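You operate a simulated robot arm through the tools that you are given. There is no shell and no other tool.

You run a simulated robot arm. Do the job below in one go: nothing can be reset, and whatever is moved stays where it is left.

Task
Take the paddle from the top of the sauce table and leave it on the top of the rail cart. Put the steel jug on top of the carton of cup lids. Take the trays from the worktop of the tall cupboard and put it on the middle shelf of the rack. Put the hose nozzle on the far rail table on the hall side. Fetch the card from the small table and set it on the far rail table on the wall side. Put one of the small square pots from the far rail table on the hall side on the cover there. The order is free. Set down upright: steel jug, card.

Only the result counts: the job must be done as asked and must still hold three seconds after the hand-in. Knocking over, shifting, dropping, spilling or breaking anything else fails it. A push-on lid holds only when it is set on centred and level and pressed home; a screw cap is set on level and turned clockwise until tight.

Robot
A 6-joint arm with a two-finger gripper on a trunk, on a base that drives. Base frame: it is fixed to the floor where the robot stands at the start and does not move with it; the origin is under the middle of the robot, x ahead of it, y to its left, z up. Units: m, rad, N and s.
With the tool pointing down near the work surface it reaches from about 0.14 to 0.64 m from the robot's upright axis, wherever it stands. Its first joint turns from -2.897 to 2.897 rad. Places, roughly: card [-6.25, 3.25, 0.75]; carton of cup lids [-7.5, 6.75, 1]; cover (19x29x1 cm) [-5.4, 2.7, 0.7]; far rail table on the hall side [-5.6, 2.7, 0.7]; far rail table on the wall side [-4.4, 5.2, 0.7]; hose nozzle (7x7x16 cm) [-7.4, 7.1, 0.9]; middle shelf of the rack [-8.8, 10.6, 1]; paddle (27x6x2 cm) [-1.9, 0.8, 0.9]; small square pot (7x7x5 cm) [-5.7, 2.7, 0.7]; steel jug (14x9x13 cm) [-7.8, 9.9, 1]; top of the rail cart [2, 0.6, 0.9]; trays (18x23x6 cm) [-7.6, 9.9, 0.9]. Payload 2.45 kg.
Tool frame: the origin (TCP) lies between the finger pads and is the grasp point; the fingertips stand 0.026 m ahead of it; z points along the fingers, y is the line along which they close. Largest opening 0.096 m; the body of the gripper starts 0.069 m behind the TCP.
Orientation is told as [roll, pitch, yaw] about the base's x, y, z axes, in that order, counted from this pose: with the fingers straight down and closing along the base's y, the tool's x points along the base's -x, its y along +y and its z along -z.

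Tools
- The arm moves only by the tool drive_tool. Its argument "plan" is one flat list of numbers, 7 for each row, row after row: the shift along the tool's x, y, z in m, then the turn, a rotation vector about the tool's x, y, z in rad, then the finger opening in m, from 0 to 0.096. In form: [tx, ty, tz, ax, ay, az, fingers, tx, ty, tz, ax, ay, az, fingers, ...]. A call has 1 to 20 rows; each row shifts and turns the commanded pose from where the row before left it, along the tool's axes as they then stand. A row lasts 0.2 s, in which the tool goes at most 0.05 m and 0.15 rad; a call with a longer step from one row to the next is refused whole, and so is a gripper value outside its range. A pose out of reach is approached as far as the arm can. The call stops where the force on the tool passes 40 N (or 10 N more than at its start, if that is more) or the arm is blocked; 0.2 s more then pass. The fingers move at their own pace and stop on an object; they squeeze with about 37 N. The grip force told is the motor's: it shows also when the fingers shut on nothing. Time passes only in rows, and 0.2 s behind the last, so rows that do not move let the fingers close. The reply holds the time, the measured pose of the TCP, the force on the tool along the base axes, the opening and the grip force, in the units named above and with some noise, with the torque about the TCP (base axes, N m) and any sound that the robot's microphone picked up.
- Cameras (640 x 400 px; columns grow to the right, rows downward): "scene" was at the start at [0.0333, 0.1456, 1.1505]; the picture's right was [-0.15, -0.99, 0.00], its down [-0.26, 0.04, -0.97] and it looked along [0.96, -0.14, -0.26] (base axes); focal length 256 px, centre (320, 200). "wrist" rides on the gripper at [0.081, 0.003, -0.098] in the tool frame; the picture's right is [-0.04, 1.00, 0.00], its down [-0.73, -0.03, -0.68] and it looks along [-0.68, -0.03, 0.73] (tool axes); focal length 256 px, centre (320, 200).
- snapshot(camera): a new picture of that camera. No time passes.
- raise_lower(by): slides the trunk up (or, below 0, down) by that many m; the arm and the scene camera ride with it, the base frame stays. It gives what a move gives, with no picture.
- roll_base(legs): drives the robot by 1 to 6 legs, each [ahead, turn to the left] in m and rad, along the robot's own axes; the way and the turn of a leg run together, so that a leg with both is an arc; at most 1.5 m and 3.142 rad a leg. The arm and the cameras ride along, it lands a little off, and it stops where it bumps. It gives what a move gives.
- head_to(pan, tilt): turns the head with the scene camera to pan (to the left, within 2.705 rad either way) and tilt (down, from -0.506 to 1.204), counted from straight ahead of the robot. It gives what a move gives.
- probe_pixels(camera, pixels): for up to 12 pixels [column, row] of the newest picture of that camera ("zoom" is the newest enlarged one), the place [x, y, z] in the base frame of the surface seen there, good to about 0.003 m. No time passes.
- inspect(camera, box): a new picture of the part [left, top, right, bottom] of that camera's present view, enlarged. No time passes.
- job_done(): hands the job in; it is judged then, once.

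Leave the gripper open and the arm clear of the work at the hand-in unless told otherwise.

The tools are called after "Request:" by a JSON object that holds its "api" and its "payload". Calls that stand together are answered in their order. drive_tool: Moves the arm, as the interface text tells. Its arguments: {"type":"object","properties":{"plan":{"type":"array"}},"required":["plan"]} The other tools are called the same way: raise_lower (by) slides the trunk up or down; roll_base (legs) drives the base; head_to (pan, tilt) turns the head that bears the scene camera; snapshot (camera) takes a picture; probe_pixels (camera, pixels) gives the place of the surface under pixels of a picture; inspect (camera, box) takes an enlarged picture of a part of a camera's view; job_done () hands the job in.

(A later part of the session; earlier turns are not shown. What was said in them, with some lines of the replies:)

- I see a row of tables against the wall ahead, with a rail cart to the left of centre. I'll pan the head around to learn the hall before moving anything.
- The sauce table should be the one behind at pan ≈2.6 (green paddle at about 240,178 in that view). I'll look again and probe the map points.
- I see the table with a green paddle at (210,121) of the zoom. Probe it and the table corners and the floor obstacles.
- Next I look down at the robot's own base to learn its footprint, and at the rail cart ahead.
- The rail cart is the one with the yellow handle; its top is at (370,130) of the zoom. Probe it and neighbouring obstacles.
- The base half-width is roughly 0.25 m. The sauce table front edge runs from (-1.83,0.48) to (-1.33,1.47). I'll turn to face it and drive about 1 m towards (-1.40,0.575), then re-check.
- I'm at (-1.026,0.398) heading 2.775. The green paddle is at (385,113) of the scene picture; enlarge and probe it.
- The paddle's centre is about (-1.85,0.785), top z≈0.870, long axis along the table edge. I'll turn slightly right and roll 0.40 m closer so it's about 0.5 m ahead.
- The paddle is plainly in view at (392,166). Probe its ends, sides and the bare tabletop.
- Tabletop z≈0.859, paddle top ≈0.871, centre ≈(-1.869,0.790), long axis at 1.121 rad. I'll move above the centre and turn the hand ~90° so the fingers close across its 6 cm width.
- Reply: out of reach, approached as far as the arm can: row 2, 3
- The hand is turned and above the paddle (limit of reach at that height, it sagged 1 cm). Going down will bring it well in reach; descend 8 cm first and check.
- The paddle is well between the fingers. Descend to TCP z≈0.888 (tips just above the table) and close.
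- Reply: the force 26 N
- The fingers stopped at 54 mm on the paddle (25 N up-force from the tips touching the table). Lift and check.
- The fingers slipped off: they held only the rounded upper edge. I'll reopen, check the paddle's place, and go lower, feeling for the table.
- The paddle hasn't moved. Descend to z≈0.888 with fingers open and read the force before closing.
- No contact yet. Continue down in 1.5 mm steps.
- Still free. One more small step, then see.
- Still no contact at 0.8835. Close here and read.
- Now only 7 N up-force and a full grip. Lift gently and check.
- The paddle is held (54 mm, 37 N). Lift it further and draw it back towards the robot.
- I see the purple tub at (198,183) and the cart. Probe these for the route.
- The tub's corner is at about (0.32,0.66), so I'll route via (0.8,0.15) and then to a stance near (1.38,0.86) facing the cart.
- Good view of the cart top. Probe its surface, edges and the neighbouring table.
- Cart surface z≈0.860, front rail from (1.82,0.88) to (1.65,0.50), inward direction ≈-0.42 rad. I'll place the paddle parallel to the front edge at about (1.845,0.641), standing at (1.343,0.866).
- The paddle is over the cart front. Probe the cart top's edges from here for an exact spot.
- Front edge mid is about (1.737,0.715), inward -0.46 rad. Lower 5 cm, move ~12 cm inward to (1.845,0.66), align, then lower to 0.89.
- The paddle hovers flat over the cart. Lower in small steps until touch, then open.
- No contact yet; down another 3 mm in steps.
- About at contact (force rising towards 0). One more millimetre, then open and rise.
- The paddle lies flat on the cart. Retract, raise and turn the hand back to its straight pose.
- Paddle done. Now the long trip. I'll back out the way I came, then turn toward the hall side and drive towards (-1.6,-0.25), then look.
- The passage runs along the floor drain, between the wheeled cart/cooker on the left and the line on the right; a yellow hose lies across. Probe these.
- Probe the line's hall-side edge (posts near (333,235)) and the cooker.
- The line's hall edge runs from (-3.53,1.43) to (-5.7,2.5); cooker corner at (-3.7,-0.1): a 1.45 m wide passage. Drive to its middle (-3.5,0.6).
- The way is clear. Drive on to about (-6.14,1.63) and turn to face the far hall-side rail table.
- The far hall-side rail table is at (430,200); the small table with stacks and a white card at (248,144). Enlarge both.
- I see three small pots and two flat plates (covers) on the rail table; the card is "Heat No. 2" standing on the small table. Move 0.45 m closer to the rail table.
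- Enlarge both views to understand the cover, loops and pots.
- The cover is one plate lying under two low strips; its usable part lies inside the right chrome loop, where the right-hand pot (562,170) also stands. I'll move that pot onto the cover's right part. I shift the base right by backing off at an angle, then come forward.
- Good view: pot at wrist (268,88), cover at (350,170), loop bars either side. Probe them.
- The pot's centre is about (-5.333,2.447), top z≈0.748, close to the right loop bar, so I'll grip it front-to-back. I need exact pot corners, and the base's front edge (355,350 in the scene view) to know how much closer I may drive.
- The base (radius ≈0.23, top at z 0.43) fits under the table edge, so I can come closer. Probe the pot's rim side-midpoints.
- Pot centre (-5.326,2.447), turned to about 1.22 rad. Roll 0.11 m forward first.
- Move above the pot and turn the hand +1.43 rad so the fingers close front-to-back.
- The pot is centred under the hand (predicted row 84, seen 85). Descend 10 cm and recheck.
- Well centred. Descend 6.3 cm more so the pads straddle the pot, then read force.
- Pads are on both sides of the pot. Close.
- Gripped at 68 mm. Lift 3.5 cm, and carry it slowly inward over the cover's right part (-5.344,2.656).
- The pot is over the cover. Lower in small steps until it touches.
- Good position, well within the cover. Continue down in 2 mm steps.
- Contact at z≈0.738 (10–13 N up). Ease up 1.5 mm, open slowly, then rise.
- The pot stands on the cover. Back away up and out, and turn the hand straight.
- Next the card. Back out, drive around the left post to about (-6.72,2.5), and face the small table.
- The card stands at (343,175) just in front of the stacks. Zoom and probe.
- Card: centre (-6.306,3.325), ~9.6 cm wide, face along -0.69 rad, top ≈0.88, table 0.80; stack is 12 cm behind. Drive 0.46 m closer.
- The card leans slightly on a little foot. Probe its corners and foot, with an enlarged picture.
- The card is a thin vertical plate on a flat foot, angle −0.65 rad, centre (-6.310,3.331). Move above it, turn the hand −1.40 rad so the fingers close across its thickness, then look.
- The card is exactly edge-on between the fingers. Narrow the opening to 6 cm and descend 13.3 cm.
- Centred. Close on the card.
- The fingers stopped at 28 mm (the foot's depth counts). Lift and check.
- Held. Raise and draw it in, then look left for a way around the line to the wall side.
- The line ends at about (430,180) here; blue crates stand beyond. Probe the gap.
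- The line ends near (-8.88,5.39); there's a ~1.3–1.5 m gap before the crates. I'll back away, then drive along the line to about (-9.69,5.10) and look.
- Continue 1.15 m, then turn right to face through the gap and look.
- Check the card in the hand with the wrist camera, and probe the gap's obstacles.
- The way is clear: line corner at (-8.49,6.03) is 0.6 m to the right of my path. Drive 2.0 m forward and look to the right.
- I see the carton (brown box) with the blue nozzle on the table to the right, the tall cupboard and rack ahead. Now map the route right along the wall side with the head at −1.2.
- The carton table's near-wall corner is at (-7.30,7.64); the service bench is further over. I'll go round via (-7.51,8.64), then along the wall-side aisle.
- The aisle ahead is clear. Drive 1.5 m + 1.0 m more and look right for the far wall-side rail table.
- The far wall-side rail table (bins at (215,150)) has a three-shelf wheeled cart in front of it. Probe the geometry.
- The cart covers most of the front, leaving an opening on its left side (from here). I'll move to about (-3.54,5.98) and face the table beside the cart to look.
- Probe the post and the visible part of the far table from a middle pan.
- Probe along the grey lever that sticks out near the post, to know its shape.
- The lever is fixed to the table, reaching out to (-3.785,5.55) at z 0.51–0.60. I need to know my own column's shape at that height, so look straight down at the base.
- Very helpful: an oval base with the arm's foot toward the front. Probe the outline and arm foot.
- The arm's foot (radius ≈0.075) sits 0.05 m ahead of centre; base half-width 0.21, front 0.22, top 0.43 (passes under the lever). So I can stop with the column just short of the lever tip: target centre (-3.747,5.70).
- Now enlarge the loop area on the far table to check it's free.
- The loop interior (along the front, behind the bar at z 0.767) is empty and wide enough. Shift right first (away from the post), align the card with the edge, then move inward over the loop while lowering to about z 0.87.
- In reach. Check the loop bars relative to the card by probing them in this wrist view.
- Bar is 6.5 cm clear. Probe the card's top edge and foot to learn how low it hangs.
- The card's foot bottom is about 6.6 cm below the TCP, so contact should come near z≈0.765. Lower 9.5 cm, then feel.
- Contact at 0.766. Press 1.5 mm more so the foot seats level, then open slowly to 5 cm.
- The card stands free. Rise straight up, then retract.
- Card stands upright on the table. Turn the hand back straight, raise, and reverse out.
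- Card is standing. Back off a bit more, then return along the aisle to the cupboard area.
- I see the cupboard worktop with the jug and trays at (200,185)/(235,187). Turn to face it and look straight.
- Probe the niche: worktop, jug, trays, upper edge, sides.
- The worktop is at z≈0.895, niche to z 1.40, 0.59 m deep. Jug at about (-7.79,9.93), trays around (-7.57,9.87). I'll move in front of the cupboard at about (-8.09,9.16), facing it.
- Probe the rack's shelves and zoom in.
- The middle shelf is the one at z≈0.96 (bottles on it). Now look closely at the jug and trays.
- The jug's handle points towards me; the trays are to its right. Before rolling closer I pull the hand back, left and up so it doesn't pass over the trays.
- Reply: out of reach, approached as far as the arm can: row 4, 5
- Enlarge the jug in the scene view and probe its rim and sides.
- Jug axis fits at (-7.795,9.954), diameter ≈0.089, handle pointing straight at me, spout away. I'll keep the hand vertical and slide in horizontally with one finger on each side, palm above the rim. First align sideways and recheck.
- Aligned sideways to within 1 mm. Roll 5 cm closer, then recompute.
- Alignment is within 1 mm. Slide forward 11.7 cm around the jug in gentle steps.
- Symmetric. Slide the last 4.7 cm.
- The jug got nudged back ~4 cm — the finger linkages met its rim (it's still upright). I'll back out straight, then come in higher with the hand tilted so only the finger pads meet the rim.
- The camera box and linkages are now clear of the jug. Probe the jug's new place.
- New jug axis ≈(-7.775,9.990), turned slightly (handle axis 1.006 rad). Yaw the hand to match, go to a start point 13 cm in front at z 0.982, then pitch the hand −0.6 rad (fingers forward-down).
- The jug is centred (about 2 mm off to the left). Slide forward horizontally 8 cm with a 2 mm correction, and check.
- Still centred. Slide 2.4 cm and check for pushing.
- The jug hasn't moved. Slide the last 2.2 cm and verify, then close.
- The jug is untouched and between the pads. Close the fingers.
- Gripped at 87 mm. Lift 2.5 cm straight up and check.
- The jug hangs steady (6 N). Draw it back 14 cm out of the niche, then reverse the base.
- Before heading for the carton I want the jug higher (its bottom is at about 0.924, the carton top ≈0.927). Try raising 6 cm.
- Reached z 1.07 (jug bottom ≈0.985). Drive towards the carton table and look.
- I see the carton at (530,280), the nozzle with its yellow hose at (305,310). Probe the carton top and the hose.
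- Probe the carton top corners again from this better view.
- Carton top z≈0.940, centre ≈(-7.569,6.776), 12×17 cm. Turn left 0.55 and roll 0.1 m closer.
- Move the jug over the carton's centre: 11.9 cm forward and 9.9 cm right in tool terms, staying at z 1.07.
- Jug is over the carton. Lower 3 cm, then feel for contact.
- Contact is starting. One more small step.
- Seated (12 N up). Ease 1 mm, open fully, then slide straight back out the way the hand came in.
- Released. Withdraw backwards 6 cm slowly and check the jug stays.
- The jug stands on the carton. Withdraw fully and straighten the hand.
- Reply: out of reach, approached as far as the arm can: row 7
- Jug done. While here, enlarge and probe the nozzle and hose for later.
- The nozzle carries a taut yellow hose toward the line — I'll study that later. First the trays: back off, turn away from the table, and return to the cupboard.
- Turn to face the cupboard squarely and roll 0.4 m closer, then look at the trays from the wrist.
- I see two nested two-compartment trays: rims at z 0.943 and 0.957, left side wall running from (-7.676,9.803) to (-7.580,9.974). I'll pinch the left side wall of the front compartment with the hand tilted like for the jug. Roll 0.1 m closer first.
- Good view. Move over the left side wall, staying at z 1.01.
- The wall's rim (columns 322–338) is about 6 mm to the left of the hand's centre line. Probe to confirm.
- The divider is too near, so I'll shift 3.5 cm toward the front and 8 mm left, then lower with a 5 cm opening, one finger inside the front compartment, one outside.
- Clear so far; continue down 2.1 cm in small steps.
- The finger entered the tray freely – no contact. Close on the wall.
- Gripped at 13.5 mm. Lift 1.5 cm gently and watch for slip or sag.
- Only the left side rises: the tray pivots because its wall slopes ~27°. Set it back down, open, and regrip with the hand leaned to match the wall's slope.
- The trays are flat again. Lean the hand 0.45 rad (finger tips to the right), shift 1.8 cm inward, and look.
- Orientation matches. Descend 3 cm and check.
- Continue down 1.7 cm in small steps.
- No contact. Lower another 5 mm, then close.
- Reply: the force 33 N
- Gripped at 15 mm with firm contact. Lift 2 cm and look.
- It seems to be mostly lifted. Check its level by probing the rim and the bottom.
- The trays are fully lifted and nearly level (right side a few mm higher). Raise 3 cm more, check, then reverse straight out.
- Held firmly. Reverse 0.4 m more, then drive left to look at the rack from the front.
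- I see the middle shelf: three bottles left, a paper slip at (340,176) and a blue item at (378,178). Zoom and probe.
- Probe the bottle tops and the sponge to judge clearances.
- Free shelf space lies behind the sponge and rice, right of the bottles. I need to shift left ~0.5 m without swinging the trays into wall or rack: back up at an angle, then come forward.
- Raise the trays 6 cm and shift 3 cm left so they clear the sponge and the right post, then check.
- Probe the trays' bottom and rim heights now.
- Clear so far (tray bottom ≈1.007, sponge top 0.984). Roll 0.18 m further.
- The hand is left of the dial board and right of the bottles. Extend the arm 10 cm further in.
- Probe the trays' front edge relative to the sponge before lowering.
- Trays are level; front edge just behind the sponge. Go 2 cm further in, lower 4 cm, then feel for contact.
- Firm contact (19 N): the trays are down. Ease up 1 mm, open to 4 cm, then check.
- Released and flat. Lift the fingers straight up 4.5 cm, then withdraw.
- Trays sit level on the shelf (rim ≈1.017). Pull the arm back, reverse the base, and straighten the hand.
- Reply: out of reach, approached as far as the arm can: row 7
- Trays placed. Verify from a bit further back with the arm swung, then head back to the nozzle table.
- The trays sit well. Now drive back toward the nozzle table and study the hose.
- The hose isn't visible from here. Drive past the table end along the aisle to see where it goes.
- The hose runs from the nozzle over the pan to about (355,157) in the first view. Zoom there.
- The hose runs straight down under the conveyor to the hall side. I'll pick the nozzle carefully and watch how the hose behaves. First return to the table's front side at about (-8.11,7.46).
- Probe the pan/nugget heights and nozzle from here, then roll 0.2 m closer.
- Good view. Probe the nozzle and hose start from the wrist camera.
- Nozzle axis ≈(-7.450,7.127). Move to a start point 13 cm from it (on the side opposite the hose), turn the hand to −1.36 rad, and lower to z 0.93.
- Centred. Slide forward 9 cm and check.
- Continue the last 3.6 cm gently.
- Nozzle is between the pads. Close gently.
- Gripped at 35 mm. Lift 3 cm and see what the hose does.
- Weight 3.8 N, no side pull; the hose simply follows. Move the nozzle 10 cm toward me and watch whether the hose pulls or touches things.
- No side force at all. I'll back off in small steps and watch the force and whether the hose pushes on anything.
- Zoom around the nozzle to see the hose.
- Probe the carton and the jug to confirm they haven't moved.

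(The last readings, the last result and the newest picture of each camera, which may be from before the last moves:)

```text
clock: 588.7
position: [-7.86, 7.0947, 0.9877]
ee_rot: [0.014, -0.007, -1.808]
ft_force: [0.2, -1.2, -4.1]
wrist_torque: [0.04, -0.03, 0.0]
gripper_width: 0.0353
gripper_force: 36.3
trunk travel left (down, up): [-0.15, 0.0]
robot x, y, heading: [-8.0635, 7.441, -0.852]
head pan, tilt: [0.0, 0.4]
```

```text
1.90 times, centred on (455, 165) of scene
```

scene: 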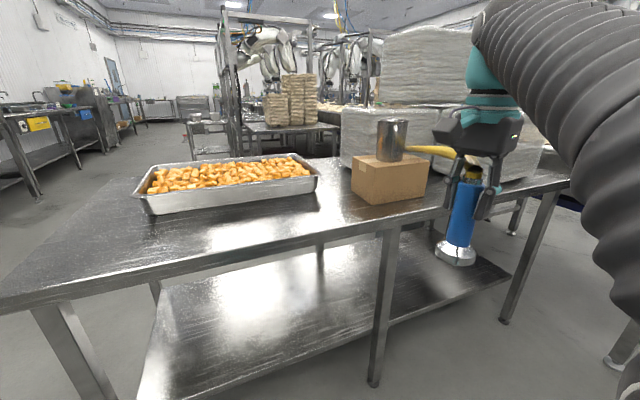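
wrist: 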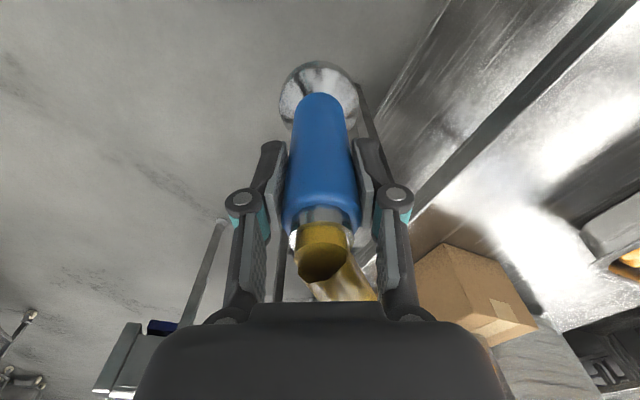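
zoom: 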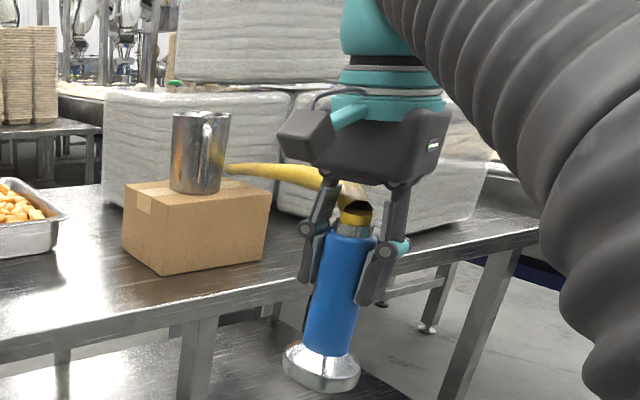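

The hose has just passed straight through the jug's position without effect: it's only a trailing visual, with no pull. Jug and carton are unmoved. Now carry the nozzle around the left end of the line, watching the force.

Request:
{"api": "roll_base", "payload": {"legs": [[0, -1.596], [0.89, 0]]}}

Request:
{"api": "roll_base", "payload": {"legs": [[0, 0.436], [0.7, 0]]}}

Request:
{"api": "snapshot", "payload": {"camera": "wrist"}}

Request:
{"api": "snapshot", "payload": {"camera": "scene"}}

```text
clock: 597.2
position: [-9.1042, 6.697, 0.9875]
ee_rot: [0.012, -0.007, 2.864]
ft_force: [0.6, 0.2, -3.1]
wrist_torque: [0.01, -0.04, -0.02]
gripper_width: 0.0353
gripper_force: 36.9
trunk travel left (down, up): [-0.15, 0.0]
robot x, y, heading: [-8.7496, 6.8892, -2.467]
head pan, tilt: [0.0, 0.4]
```

```text
clock: 602.3
position: [-9.3083, 5.9448, 0.9863]
ee_rot: [0.012, -0.006, -2.998]
ft_force: [0.3, 0.0, -3.7]
wrist_torque: [-0.03, 0.01, -0.01]
gripper_width: 0.0354
gripper_force: 37.2
trunk travel left (down, up): [-0.15, 0.0]
robot x, y, heading: [-9.0587, 6.2692, -2.043]
head pan, tilt: [0.0, 0.4]
```

```text
taken
```

wrist: 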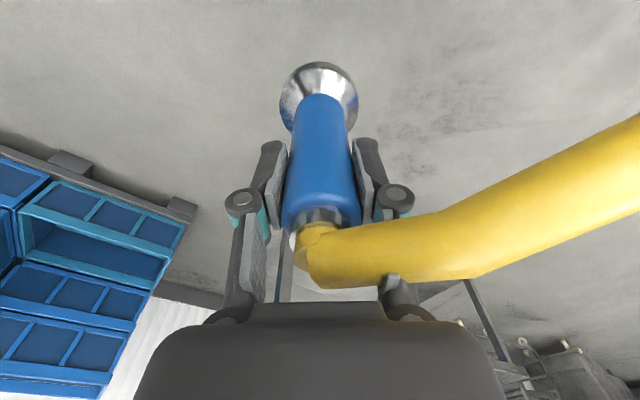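

```text
taken
```

scene: 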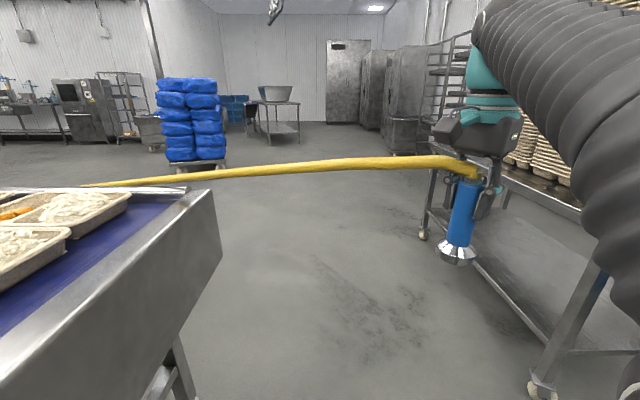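

Force unchanged – fine. Continue through the gap and round onto the hall side.

Request:
{"api": "roll_base", "payload": {"legs": [[1.25, 0]]}}

Request:
{"api": "roll_base", "payload": {"legs": [[0, 1.32], [1.15, 0]]}}

Request:
{"api": "roll_base", "payload": {"legs": [[1.3, 0], [1.1, 0]]}}

Request:
{"api": "head_to", "payload": {"pan": 0.4, "tilt": 0.35}}

Request:
{"api": "snapshot", "payload": {"camera": "scene"}}

```text
clock: 608.7
position: [-9.8625, 4.8072, 0.9873]
ee_rot: [0.013, -0.007, -2.974]
ft_force: [-0.2, -0.4, -3.0]
wrist_torque: [-0.01, 0.0, -0.01]
gripper_width: 0.0351
gripper_force: 36.7
trunk travel left (down, up): [-0.15, 0.0]
robot x, y, heading: [-9.6264, 5.1352, -2.019]
head pan, tilt: [0.0, 0.4]
```

```text
clock: 617.8
position: [-8.471, 4.1226, 0.9863]
ee_rot: [0.012, -0.007, -1.62]
ft_force: [-0.3, 0.9, -3.7]
wrist_torque: [0.05, 0.02, 0.02]
gripper_width: 0.0351
gripper_force: 37.0
trunk travel left (down, up): [-0.15, 0.0]
robot x, y, heading: [-8.7393, 4.4253, -0.67]
head pan, tilt: [0.0, 0.4]
```

```text
clock: 629.5
position: [-6.6105, 2.6177, 0.9873]
ee_rot: [0.012, -0.007, -1.641]
ft_force: [-0.6, -0.2, -3.4]
wrist_torque: [0.03, 0.0, 0.01]
gripper_width: 0.0353
gripper_force: 36.8
trunk travel left (down, up): [-0.15, 0.0]
robot x, y, heading: [-6.8698, 2.9284, -0.688]
head pan, tilt: [0.0, 0.4]
```

```text
clock: 630.4
position: [-6.6107, 2.6182, 0.9883]
ee_rot: [0.011, -0.008, -1.643]
ft_force: [-0.5, -0.1, -4.6]
wrist_torque: [0.04, -0.03, -0.01]
gripper_width: 0.0352
gripper_force: 37.0
trunk travel left (down, up): [-0.15, 0.0]
robot x, y, heading: [-6.8721, 2.9286, -0.693]
head pan, tilt: [0.4, 0.351]
```

```text
taken
```

scene: 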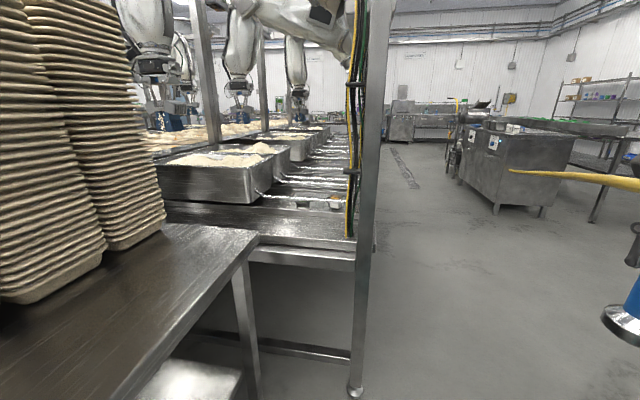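

Approaching. Go to a staging point (-6.23,1.92) and turn to face the rail table's left part.

Request:
{"api": "roll_base", "payload": {"legs": [[0, -0.307], [1.2, 0], [0, 2.1]]}}

Request:
{"api": "head_to", "payload": {"pan": -0.1, "tilt": 0.5}}

Request:
{"api": "snapshot", "payload": {"camera": "scene"}}

Request:
{"api": "snapshot", "payload": {"camera": "wrist"}}

```text
clock: 642.4
position: [-5.9786, 2.2364, 0.986]
ee_rot: [0.01, -0.008, 0.132]
ft_force: [1.1, -1.2, -3.1]
wrist_torque: [-0.02, 0.02, -0.04]
gripper_width: 0.0353
gripper_force: 37.4
trunk travel left (down, up): [-0.15, 0.0]
robot x, y, heading: [-6.2302, 1.9202, 1.08]
head pan, tilt: [0.4, 0.351]
```

```text
clock: 643.4
position: [-5.978, 2.2366, 0.9875]
ee_rot: [0.01, -0.006, 0.13]
ft_force: [0.0, 0.2, -3.8]
wrist_torque: [0.0, 0.02, 0.01]
gripper_width: 0.0355
gripper_force: 37.4
trunk travel left (down, up): [-0.15, 0.0]
robot x, y, heading: [-6.2297, 1.9162, 1.083]
head pan, tilt: [-0.099, 0.499]
```

```text
taken
```

scene: 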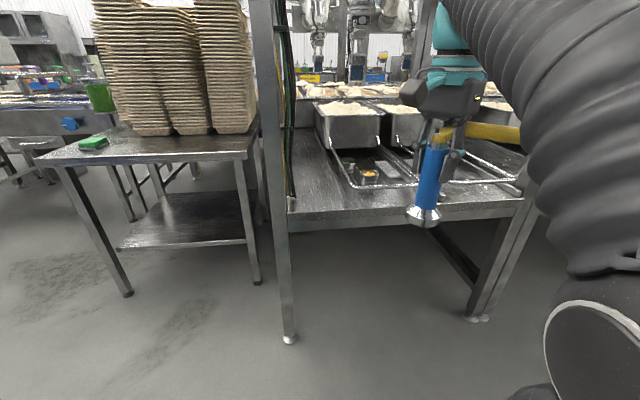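

```text
taken
```

wrist: 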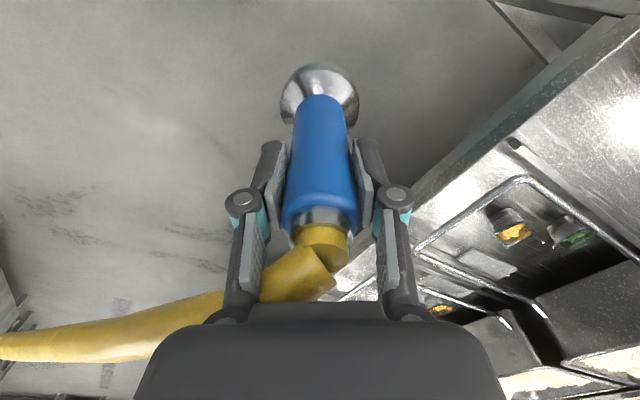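

Free space is left of the left loop, around (310,180). Roll 0.4 m forward and inspect.

Request:
{"api": "roll_base", "payload": {"legs": [[0.41, 0]]}}

Request:
{"api": "head_to", "payload": {"pan": 0.0, "tilt": 0.7}}

Request:
{"api": "snapshot", "payload": {"camera": "scene"}}

Request:
{"api": "snapshot", "payload": {"camera": "wrist"}}

```text
clock: 645.9
position: [-5.7885, 2.6091, 0.987]
ee_rot: [0.011, -0.007, 0.142]
ft_force: [-0.2, 0.7, -4.3]
wrist_torque: [0.0, 0.05, -0.01]
gripper_width: 0.0351
gripper_force: 36.8
trunk travel left (down, up): [-0.15, 0.0]
robot x, y, heading: [-6.0329, 2.2874, 1.096]
head pan, tilt: [-0.099, 0.499]
```

```text
clock: 646.7
position: [-5.7881, 2.6089, 0.9862]
ee_rot: [0.01, -0.007, 0.142]
ft_force: [-0.4, 0.4, -3.2]
wrist_torque: [0.01, -0.01, 0.01]
gripper_width: 0.0352
gripper_force: 37.2
trunk travel left (down, up): [-0.15, 0.0]
robot x, y, heading: [-6.0354, 2.2866, 1.096]
head pan, tilt: [0.0, 0.7]
```

```text
taken
```

scene: 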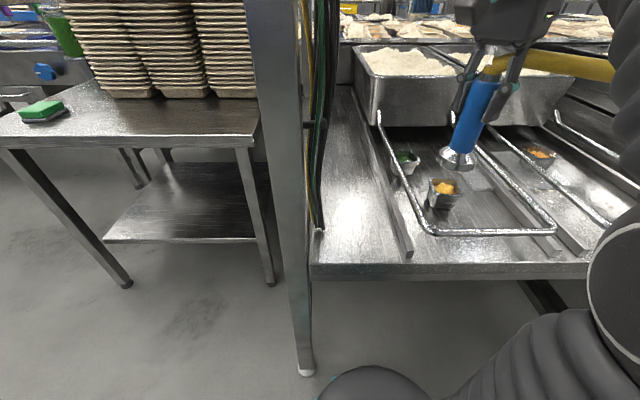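

```text
taken
```

wrist: 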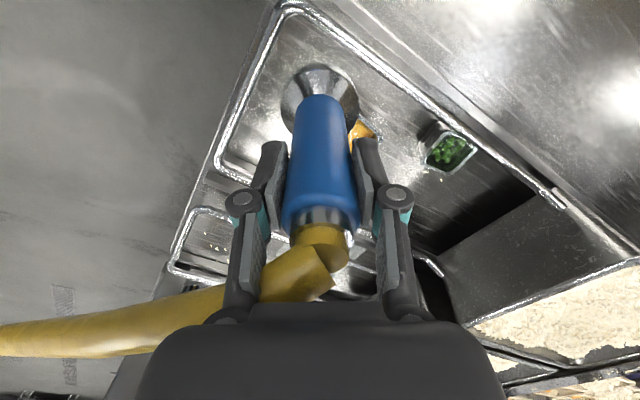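

Probe the free strip of tabletop between the cables and the loop.

Request:
{"api": "probe_pixels", "payload": {"camera": "scene", "pixels": [[345, 200], [355, 220], [325, 232], [385, 205], [400, 240], [350, 160], [370, 150], [345, 130], [318, 255], [325, 180], [340, 262], [380, 125]]}}

Request:
{"api": "inspect", "payload": {"camera": "scene", "box": [290, 80, 470, 280]}}

```text
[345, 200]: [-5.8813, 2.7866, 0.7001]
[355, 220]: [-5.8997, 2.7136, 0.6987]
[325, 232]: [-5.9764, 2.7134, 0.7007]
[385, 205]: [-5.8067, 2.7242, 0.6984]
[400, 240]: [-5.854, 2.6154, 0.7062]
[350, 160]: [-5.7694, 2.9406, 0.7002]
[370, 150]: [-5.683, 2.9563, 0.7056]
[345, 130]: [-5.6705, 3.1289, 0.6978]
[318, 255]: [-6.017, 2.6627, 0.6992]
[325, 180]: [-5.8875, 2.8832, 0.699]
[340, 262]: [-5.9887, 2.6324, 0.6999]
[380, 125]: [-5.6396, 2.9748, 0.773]
```

```text
2.00 times, centred on (380, 180) of scene
```

zoom: 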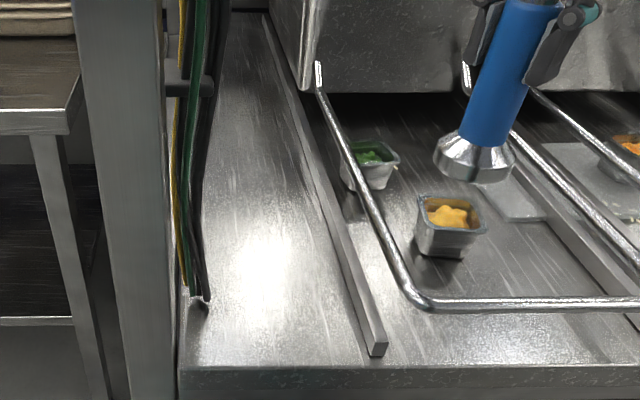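

Free spot at u≈−0.30 (point (-5.867,2.751)), z 0.70. Turn the hand back so the camera faces me (away from the cables), then shift left 13 cm and forward 9 cm.

Request:
{"api": "drive_tool", "payload": {"plan": [0, 0, 0, 0, 0, -0.1357, 0.02, 0, 0, 0, 0, 0, -0.1357, 0.02, 0, 0, 0, 0, 0, -0.1357, 0.02, 0, 0, 0, 0, 0, -0.1357, 0.02, 0, 0, 0, 0, 0, -0.1357, 0.02, 0, 0, 0, 0, 0, -0.1357, 0.02, 0, 0, 0, 0, 0, -0.1357, 0.02, -0.023, 0.0335, 0, 0, 0, 0, 0.02, -0.023, 0.0335, 0, 0, 0, 0, 0.02, -0.023, 0.0335, 0, 0, 0, 0, 0.02, -0.023, 0.0335, 0, 0, 0, 0, 0.02, 0, 0, 0, 0, 0, 0, 0.02]}}

Request:
{"api": "snapshot", "payload": {"camera": "scene"}}

Request:
{"api": "snapshot", "payload": {"camera": "wrist"}}

```text
clock: 649.3
position: [-5.8665, 2.7528, 0.9889]
ee_rot: [-0.001, -0.016, 1.09]
ft_force: [0.5, -0.2, -3.9]
wrist_torque: [-0.01, -0.02, 0.02]
gripper_width: 0.0353
gripper_force: 37.4
trunk travel left (down, up): [-0.15, 0.0]
robot x, y, heading: [-6.0382, 2.2894, 1.094]
head pan, tilt: [0.0, 0.7]
```

```text
taken
```

scene: 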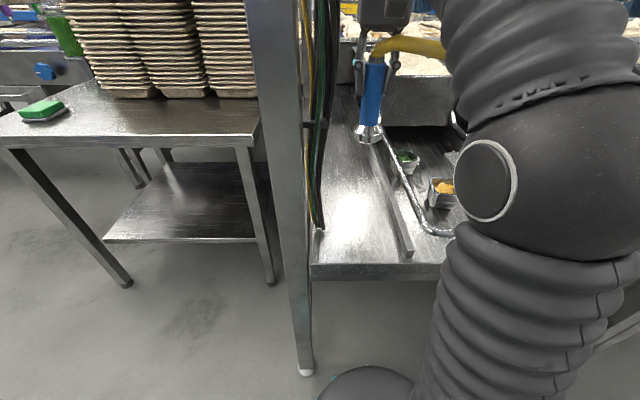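

```text
taken
```

wrist: 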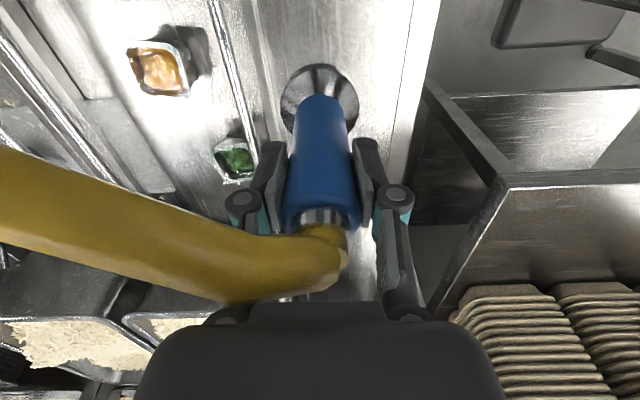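

The drop point is on the clear strip (7 cm from the rail strip, 12 cm from the table's edge). Lower 14.5 cm, then feel.

Request:
{"api": "drive_tool", "payload": {"plan": [0, 0, 0.04, 0, 0, 0, 0.02, 0, 0, 0.04, 0, 0, 0, 0.02, 0, 0, 0.04, 0, 0, 0, 0.02, 0, 0, 0.025, 0, 0, 0, 0.02, 0, 0, 0, 0, 0, 0, 0.02]}}

Request:
{"api": "snapshot", "payload": {"camera": "scene"}}

Request:
{"api": "drive_tool", "payload": {"plan": [0, 0, 0.004, 0, 0, 0, 0.02, 0, 0, 0, 0, 0, 0, 0.02]}}

Request:
{"api": "drive_tool", "payload": {"plan": [0, 0, 0.003, 0, 0, 0, 0.02, 0, 0, 0, 0, 0, 0, 0.02]}}

```text
clock: 650.5
position: [-5.8639, 2.7526, 0.8444]
ee_rot: [0.0, -0.014, 1.091]
ft_force: [0.6, 0.0, -4.9]
wrist_torque: [-0.03, 0.01, -0.04]
gripper_width: 0.035
gripper_force: 37.5
trunk travel left (down, up): [-0.15, 0.0]
robot x, y, heading: [-6.0373, 2.2879, 1.092]
head pan, tilt: [0.0, 0.7]
```

```text
taken
```

scene: 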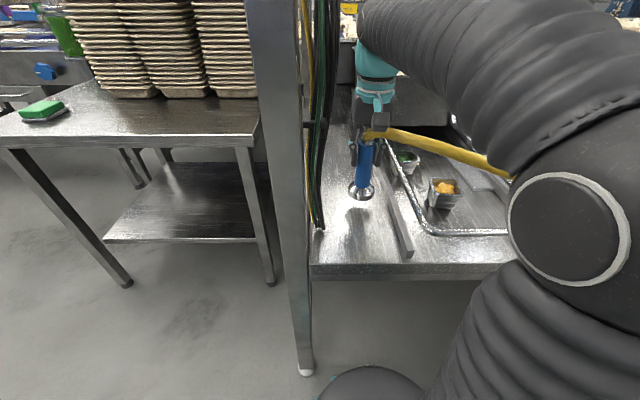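

```text
clock: 651.1
position: [-5.8628, 2.7539, 0.8392]
ee_rot: [0.0, -0.014, 1.091]
ft_force: [0.0, 0.6, -4.1]
wrist_torque: [-0.01, 0.01, 0.03]
gripper_width: 0.0352
gripper_force: 36.9
trunk travel left (down, up): [-0.15, 0.0]
robot x, y, heading: [-6.0343, 2.2884, 1.093]
head pan, tilt: [0.0, 0.7]
```

```text
clock: 651.7
position: [-5.8631, 2.7542, 0.836]
ee_rot: [-0.001, -0.016, 1.091]
ft_force: [0.3, -0.3, -4.2]
wrist_torque: [0.01, 0.0, -0.03]
gripper_width: 0.0352
gripper_force: 37.4
trunk travel left (down, up): [-0.15, 0.0]
robot x, y, heading: [-6.0342, 2.286, 1.096]
head pan, tilt: [0.0, 0.7]
```

Request:
{"api": "drive_tool", "payload": {"plan": [0, 0, 0.002, 0, 0, 0, 0.02, 0, 0, 0, 0, 0, 0, 0.02]}}

Request:
{"api": "drive_tool", "payload": {"plan": [0, 0, 0.002, 0, 0, 0, 0.02, 0, 0, 0, 0, 0, 0, 0.02]}}

Request:
{"api": "drive_tool", "payload": {"plan": [0, 0, 0.002, 0, 0, 0, 0.02, 0, 0, 0, 0, 0, 0, 0.02]}}

```text
clock: 652.3
position: [-5.8639, 2.754, 0.8346]
ee_rot: [0.0, -0.012, 1.091]
ft_force: [0.0, 0.5, -4.1]
wrist_torque: [-0.02, 0.0, -0.03]
gripper_width: 0.0353
gripper_force: 37.1
trunk travel left (down, up): [-0.15, 0.0]
robot x, y, heading: [-6.0357, 2.2851, 1.094]
head pan, tilt: [0.0, 0.7]
```

```text
clock: 652.9
position: [-5.8629, 2.7527, 0.8319]
ee_rot: [0.001, -0.012, 1.09]
ft_force: [0.0, 1.2, -4.2]
wrist_torque: [0.01, 0.04, 0.0]
gripper_width: 0.0351
gripper_force: 37.1
trunk travel left (down, up): [-0.15, 0.0]
robot x, y, heading: [-6.0345, 2.2859, 1.096]
head pan, tilt: [0.0, 0.7]
```

```text
clock: 653.5
position: [-5.8633, 2.754, 0.8319]
ee_rot: [0.001, -0.014, 1.091]
ft_force: [0.1, 0.4, -4.4]
wrist_torque: [-0.01, 0.05, -0.01]
gripper_width: 0.0349
gripper_force: 36.9
trunk travel left (down, up): [-0.15, 0.0]
robot x, y, heading: [-6.0342, 2.2857, 1.095]
head pan, tilt: [0.0, 0.7]
```

Request:
{"api": "drive_tool", "payload": {"plan": [0, 0, 0.002, 0, 0, 0, 0.02, 0, 0, 0, 0, 0, 0, 0.02]}}

Request:
{"api": "drive_tool", "payload": {"plan": [0, 0, 0.0015, 0, 0, 0, 0.02, 0, 0, 0, 0, 0, 0, 0.02]}}

```text
clock: 654.1
position: [-5.8651, 2.754, 0.829]
ee_rot: [0.0, -0.013, 1.09]
ft_force: [0.4, 0.4, -3.9]
wrist_torque: [-0.01, 0.02, 0.02]
gripper_width: 0.0352
gripper_force: 37.3
trunk travel left (down, up): [-0.15, 0.0]
robot x, y, heading: [-6.0357, 2.2879, 1.095]
head pan, tilt: [0.0, 0.7]
```

```text
clock: 654.7
position: [-5.8624, 2.7539, 0.8257]
ee_rot: [0.001, -0.014, 1.091]
ft_force: [-0.4, -0.1, -3.7]
wrist_torque: [-0.06, 0.01, -0.02]
gripper_width: 0.0353
gripper_force: 36.9
trunk travel left (down, up): [-0.15, 0.0]
robot x, y, heading: [-6.0322, 2.2879, 1.096]
head pan, tilt: [0.0, 0.7]
```

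Request:
{"api": "drive_tool", "payload": {"plan": [0, 0, 0.0015, 0, 0, 0, 0.02, 0, 0, 0, 0, 0, 0, 0.02]}}

Request:
{"api": "drive_tool", "payload": {"plan": [0, 0, 0.0015, 0, 0, 0, 0.02, 0, 0, 0, 0, 0, 0, 0.02]}}

Request:
{"api": "inspect", "payload": {"camera": "scene", "box": [300, 80, 460, 280]}}

```text
clock: 655.3
position: [-5.8638, 2.7541, 0.8253]
ee_rot: [0.0, -0.014, 1.09]
ft_force: [0.2, -0.1, -3.7]
wrist_torque: [0.02, 0.0, 0.02]
gripper_width: 0.0351
gripper_force: 36.9
trunk travel left (down, up): [-0.15, 0.0]
robot x, y, heading: [-6.0356, 2.2881, 1.097]
head pan, tilt: [0.0, 0.7]
```

```text
clock: 655.9
position: [-5.8646, 2.7554, 0.8236]
ee_rot: [0.001, -0.011, 1.092]
ft_force: [0.4, -0.5, -3.4]
wrist_torque: [0.0, 0.02, 0.0]
gripper_width: 0.0352
gripper_force: 37.4
trunk travel left (down, up): [-0.15, 0.0]
robot x, y, heading: [-6.0332, 2.2861, 1.095]
head pan, tilt: [0.0, 0.7]
```

```text
2.00 times, centred on (380, 180) of scene
```

zoom: 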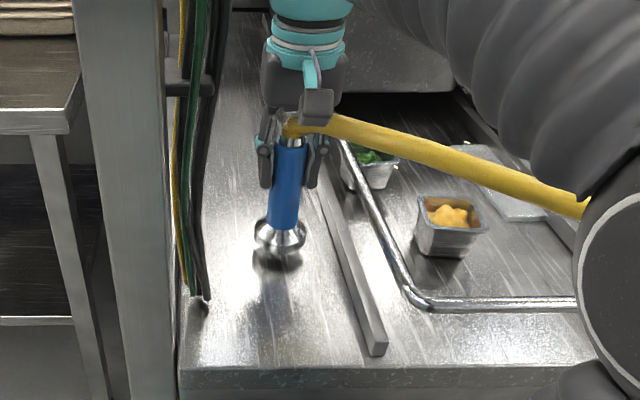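

Still hanging free. Probe the nozzle's base and the table beneath.

Request:
{"api": "probe_pixels", "payload": {"camera": "zoom", "pixels": [[280, 247], [258, 236], [303, 236], [280, 225], [280, 275], [240, 260], [285, 165], [310, 260]]}}

```text
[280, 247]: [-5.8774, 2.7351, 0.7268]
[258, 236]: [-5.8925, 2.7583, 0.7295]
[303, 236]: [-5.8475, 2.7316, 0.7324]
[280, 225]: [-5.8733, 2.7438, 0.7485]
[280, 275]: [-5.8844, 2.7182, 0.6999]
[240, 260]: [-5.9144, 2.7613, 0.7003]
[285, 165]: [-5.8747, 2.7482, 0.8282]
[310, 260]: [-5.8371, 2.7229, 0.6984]
```

The table there was at 0.82, so the nozzle's bottom is ~2 cm above this surface. Lower 1.2 cm, then feel.

Request:
{"api": "drive_tool", "payload": {"plan": [0, 0, 0.006, 0, 0, 0, 0.02, 0, 0, 0.004, 0, 0, 0, 0.02, 0, 0, 0, 0, 0, 0, 0.02]}}

Request:
{"api": "drive_tool", "payload": {"plan": [0, 0, 0.002, 0, 0, 0, 0.02, 0, 0, 0, 0, 0, 0, 0.02]}}

Request:
{"api": "drive_tool", "payload": {"plan": [0, 0, 0.002, 0, 0, 0, 0.02, 0, 0, 0, 0, 0, 0, 0.02]}}

Request:
{"api": "drive_tool", "payload": {"plan": [0, 0, 0.002, 0, 0, 0, 0.02, 0, 0, 0, 0, 0, 0, 0.02]}}

```text
clock: 656.7
position: [-5.8642, 2.7541, 0.8153]
ee_rot: [0.0, -0.015, 1.09]
ft_force: [0.3, 0.4, -4.0]
wrist_torque: [0.01, 0.02, 0.01]
gripper_width: 0.0351
gripper_force: 37.1
trunk travel left (down, up): [-0.15, 0.0]
robot x, y, heading: [-6.0344, 2.2879, 1.094]
head pan, tilt: [0.0, 0.7]
```

```text
clock: 657.3
position: [-5.8633, 2.7545, 0.8105]
ee_rot: [0.001, -0.011, 1.091]
ft_force: [0.2, -0.8, -2.9]
wrist_torque: [-0.03, -0.01, -0.02]
gripper_width: 0.035
gripper_force: 37.1
trunk travel left (down, up): [-0.15, 0.0]
robot x, y, heading: [-6.0346, 2.285, 1.096]
head pan, tilt: [0.0, 0.7]
```

```text
clock: 657.9
position: [-5.8643, 2.7525, 0.8105]
ee_rot: [0.0, -0.017, 1.091]
ft_force: [1.6, 1.5, 13.4]
wrist_torque: [-0.21, 0.06, 0.06]
gripper_width: 0.0354
gripper_force: 37.6
trunk travel left (down, up): [-0.15, 0.0]
robot x, y, heading: [-6.0314, 2.2889, 1.095]
head pan, tilt: [0.0, 0.7]
```

```text
clock: 658.5
position: [-5.8636, 2.7534, 0.809]
ee_rot: [0.003, -0.017, 1.092]
ft_force: [1.4, 7.5, 26.4]
wrist_torque: [0.34, -0.1, -0.09]
gripper_width: 0.0357
gripper_force: 37.2
trunk travel left (down, up): [-0.15, 0.0]
robot x, y, heading: [-6.0349, 2.2799, 1.094]
head pan, tilt: [0.0, 0.7]
```

Seated (26 N). Ease up 1.5 mm, open, and then withdraw horizontally backwards (palm stays above the nozzle's top).

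Request:
{"api": "drive_tool", "payload": {"plan": [0, 0, -0.0015, 0, 0, 0, 0.02, 0, 0, 0, 0, 0, 0, 0.045, 0, 0, 0, 0, 0, 0, 0.07, 0, 0, 0, 0, 0, 0, 0.096, 0, 0, 0, 0, 0, 0, 0.096]}}

Request:
{"api": "snapshot", "payload": {"camera": "wrist"}}

Request:
{"api": "inspect", "payload": {"camera": "scene", "box": [300, 80, 460, 280]}}

```text
clock: 659.7
position: [-5.864, 2.7554, 0.8086]
ee_rot: [0.001, -0.013, 1.092]
ft_force: [-1.0, 0.0, 0.7]
wrist_torque: [0.02, 0.01, 0.03]
gripper_width: 0.096
gripper_force: 0.1
trunk travel left (down, up): [-0.15, 0.0]
robot x, y, heading: [-6.0338, 2.2854, 1.089]
head pan, tilt: [0.0, 0.7]
```

```text
taken
```

wrist: 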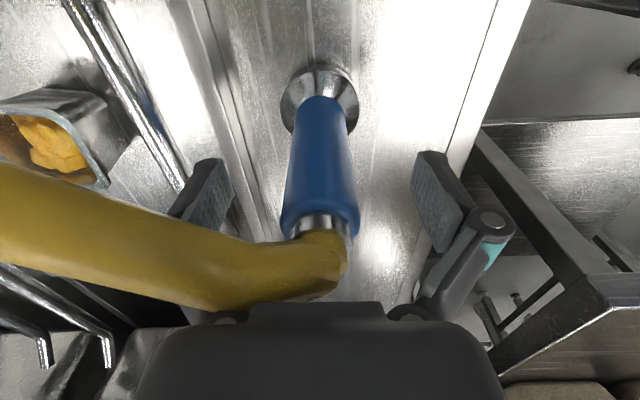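

```text
2.00 times, centred on (380, 180) of scene
```

zoom: 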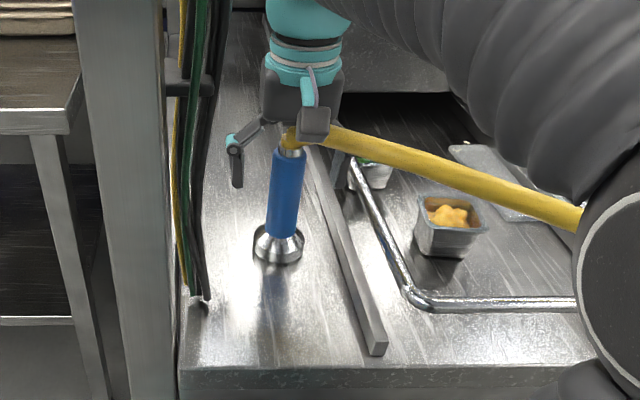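

The nozzle stands on the table. Raise the hand straight up 15 cm, clear of it, and check.

Request:
{"api": "drive_tool", "payload": {"plan": [0, 0, -0.02, 0, 0, 0, 0.096, 0, 0, -0.03, 0, 0, 0, 0.096, 0, 0, -0.04, 0, 0, 0, 0.096, 0, 0, -0.04, 0, 0, 0, 0.096, 0, 0, -0.03, 0, 0, 0, 0.096, 0.03, 0, -0.015, 0, 0, 0, 0.096, 0.04, -0.02, 0, 0, 0, 0, 0.096, 0.04, -0.02, 0, 0, 0, 0, 0.096, 0, 0, 0, 0, 0, 0, 0.096]}}

Request:
{"api": "snapshot", "payload": {"camera": "scene"}}

Request:
{"api": "snapshot", "payload": {"camera": "wrist"}}

```text
clock: 661.7
position: [-5.8812, 2.6349, 0.9833]
ee_rot: [-0.001, -0.016, 1.09]
ft_force: [0.4, 0.1, -0.5]
wrist_torque: [0.02, -0.01, 0.01]
gripper_width: 0.0961
gripper_force: 0.1
trunk travel left (down, up): [-0.15, 0.0]
robot x, y, heading: [-6.0358, 2.2857, 1.093]
head pan, tilt: [0.0, 0.7]
```

```text
taken
```

scene: 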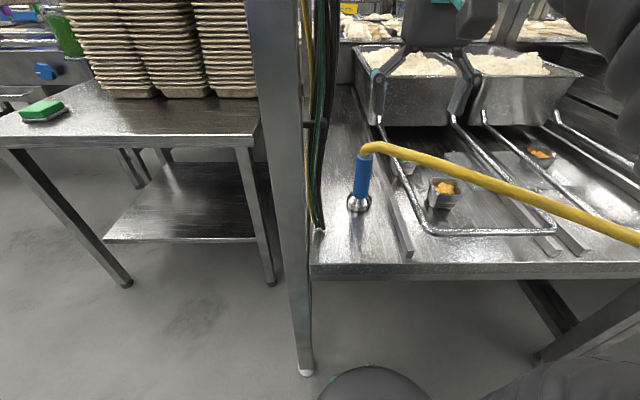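

```text
taken
```

wrist: 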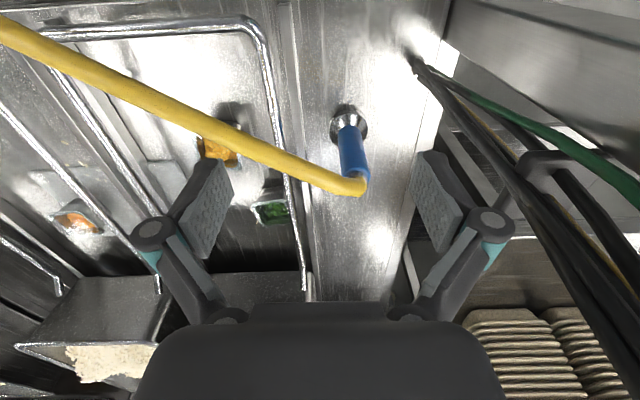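

The nozzle stands on the hall-side rail table. Reverse clear and do a last look at nozzle and pot.

Request:
{"api": "roll_base", "payload": {"legs": [[-0.5, 0]]}}

Request:
{"api": "head_to", "payload": {"pan": -0.25, "tilt": 0.4}}

Request:
{"api": "snapshot", "payload": {"camera": "scene"}}

Request:
{"api": "inspect", "payload": {"camera": "scene", "box": [260, 100, 480, 240]}}

```text
clock: 664.6
position: [-6.1104, 2.1915, 0.983]
ee_rot: [0.002, -0.014, 1.09]
ft_force: [0.3, -0.1, -0.1]
wrist_torque: [0.03, -0.02, 0.0]
gripper_width: 0.096
gripper_force: 0.1
trunk travel left (down, up): [-0.15, 0.0]
robot x, y, heading: [-6.2668, 1.8414, 1.089]
head pan, tilt: [0.0, 0.7]
```

```text
clock: 665.4
position: [-6.111, 2.1906, 0.9838]
ee_rot: [0.0, -0.015, 1.089]
ft_force: [0.2, -0.5, 0.4]
wrist_torque: [0.04, 0.0, -0.03]
gripper_width: 0.0961
gripper_force: 0.1
trunk travel left (down, up): [-0.15, 0.0]
robot x, y, heading: [-6.2674, 1.8456, 1.091]
head pan, tilt: [-0.25, 0.4]
```

```text
taken
```

scene: 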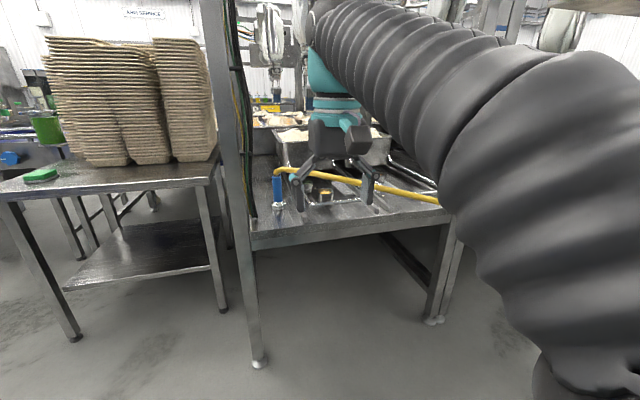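

```text
2.86 times, centred on (370, 170) of scene
```

zoom: 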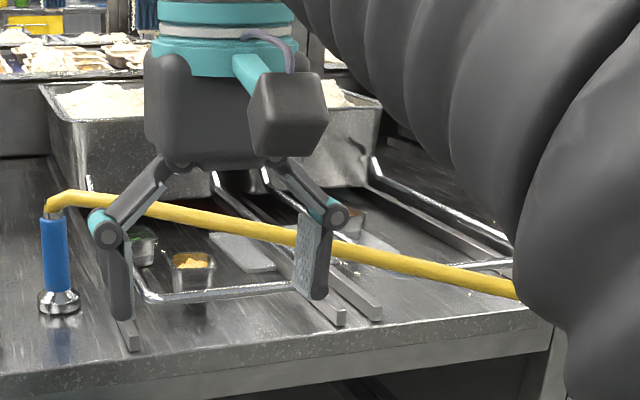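

Everything is in place: the nozzle stands on the table, the pot is on the cover, and the gripper is open and clear. Paddle, card, jug and trays were each seen in place after release. Handing in.

Request:
{"api": "job_done", "payload": {}}

```text
The job is handed in.
```

I did all six tasks and handed the job in. No verdict on the hand-in came back to me.

- **Paddle:** it lies flat on the rail cart.
- **Small square pot:** it stands on the cover on the far hall-side rail table. I used the pot that was already beside the cover.
- **Card:** it stands upright on the far wall-side rail table, inside one of the chrome loops.
- **Steel jug:** it stands upright on the carton of cup lids.
- **Trays:** both nested trays went together to the shelf at about 0.96 m, which I took to be the rack's middle shelf.
- **Hose nozzle:** it stands on the far hall-side rail table, left of the chrome loop.

I checked each item with a camera after letting go. I did not go back for a final look at the paddle, card, jug and trays before handing in.

Two things happened along the way:

- **First grips:** my first grip on the paddle slipped before it left the table. My first try at the jug pushed it about 4 cm back, still upright, inside the cupboard.
- **Yellow hose:** it is attached to the nozzle and trailed along when I moved it. I felt no pull from it. The jug was still in place after the hose crossed its spot. It now lies across the hall-side rail table.
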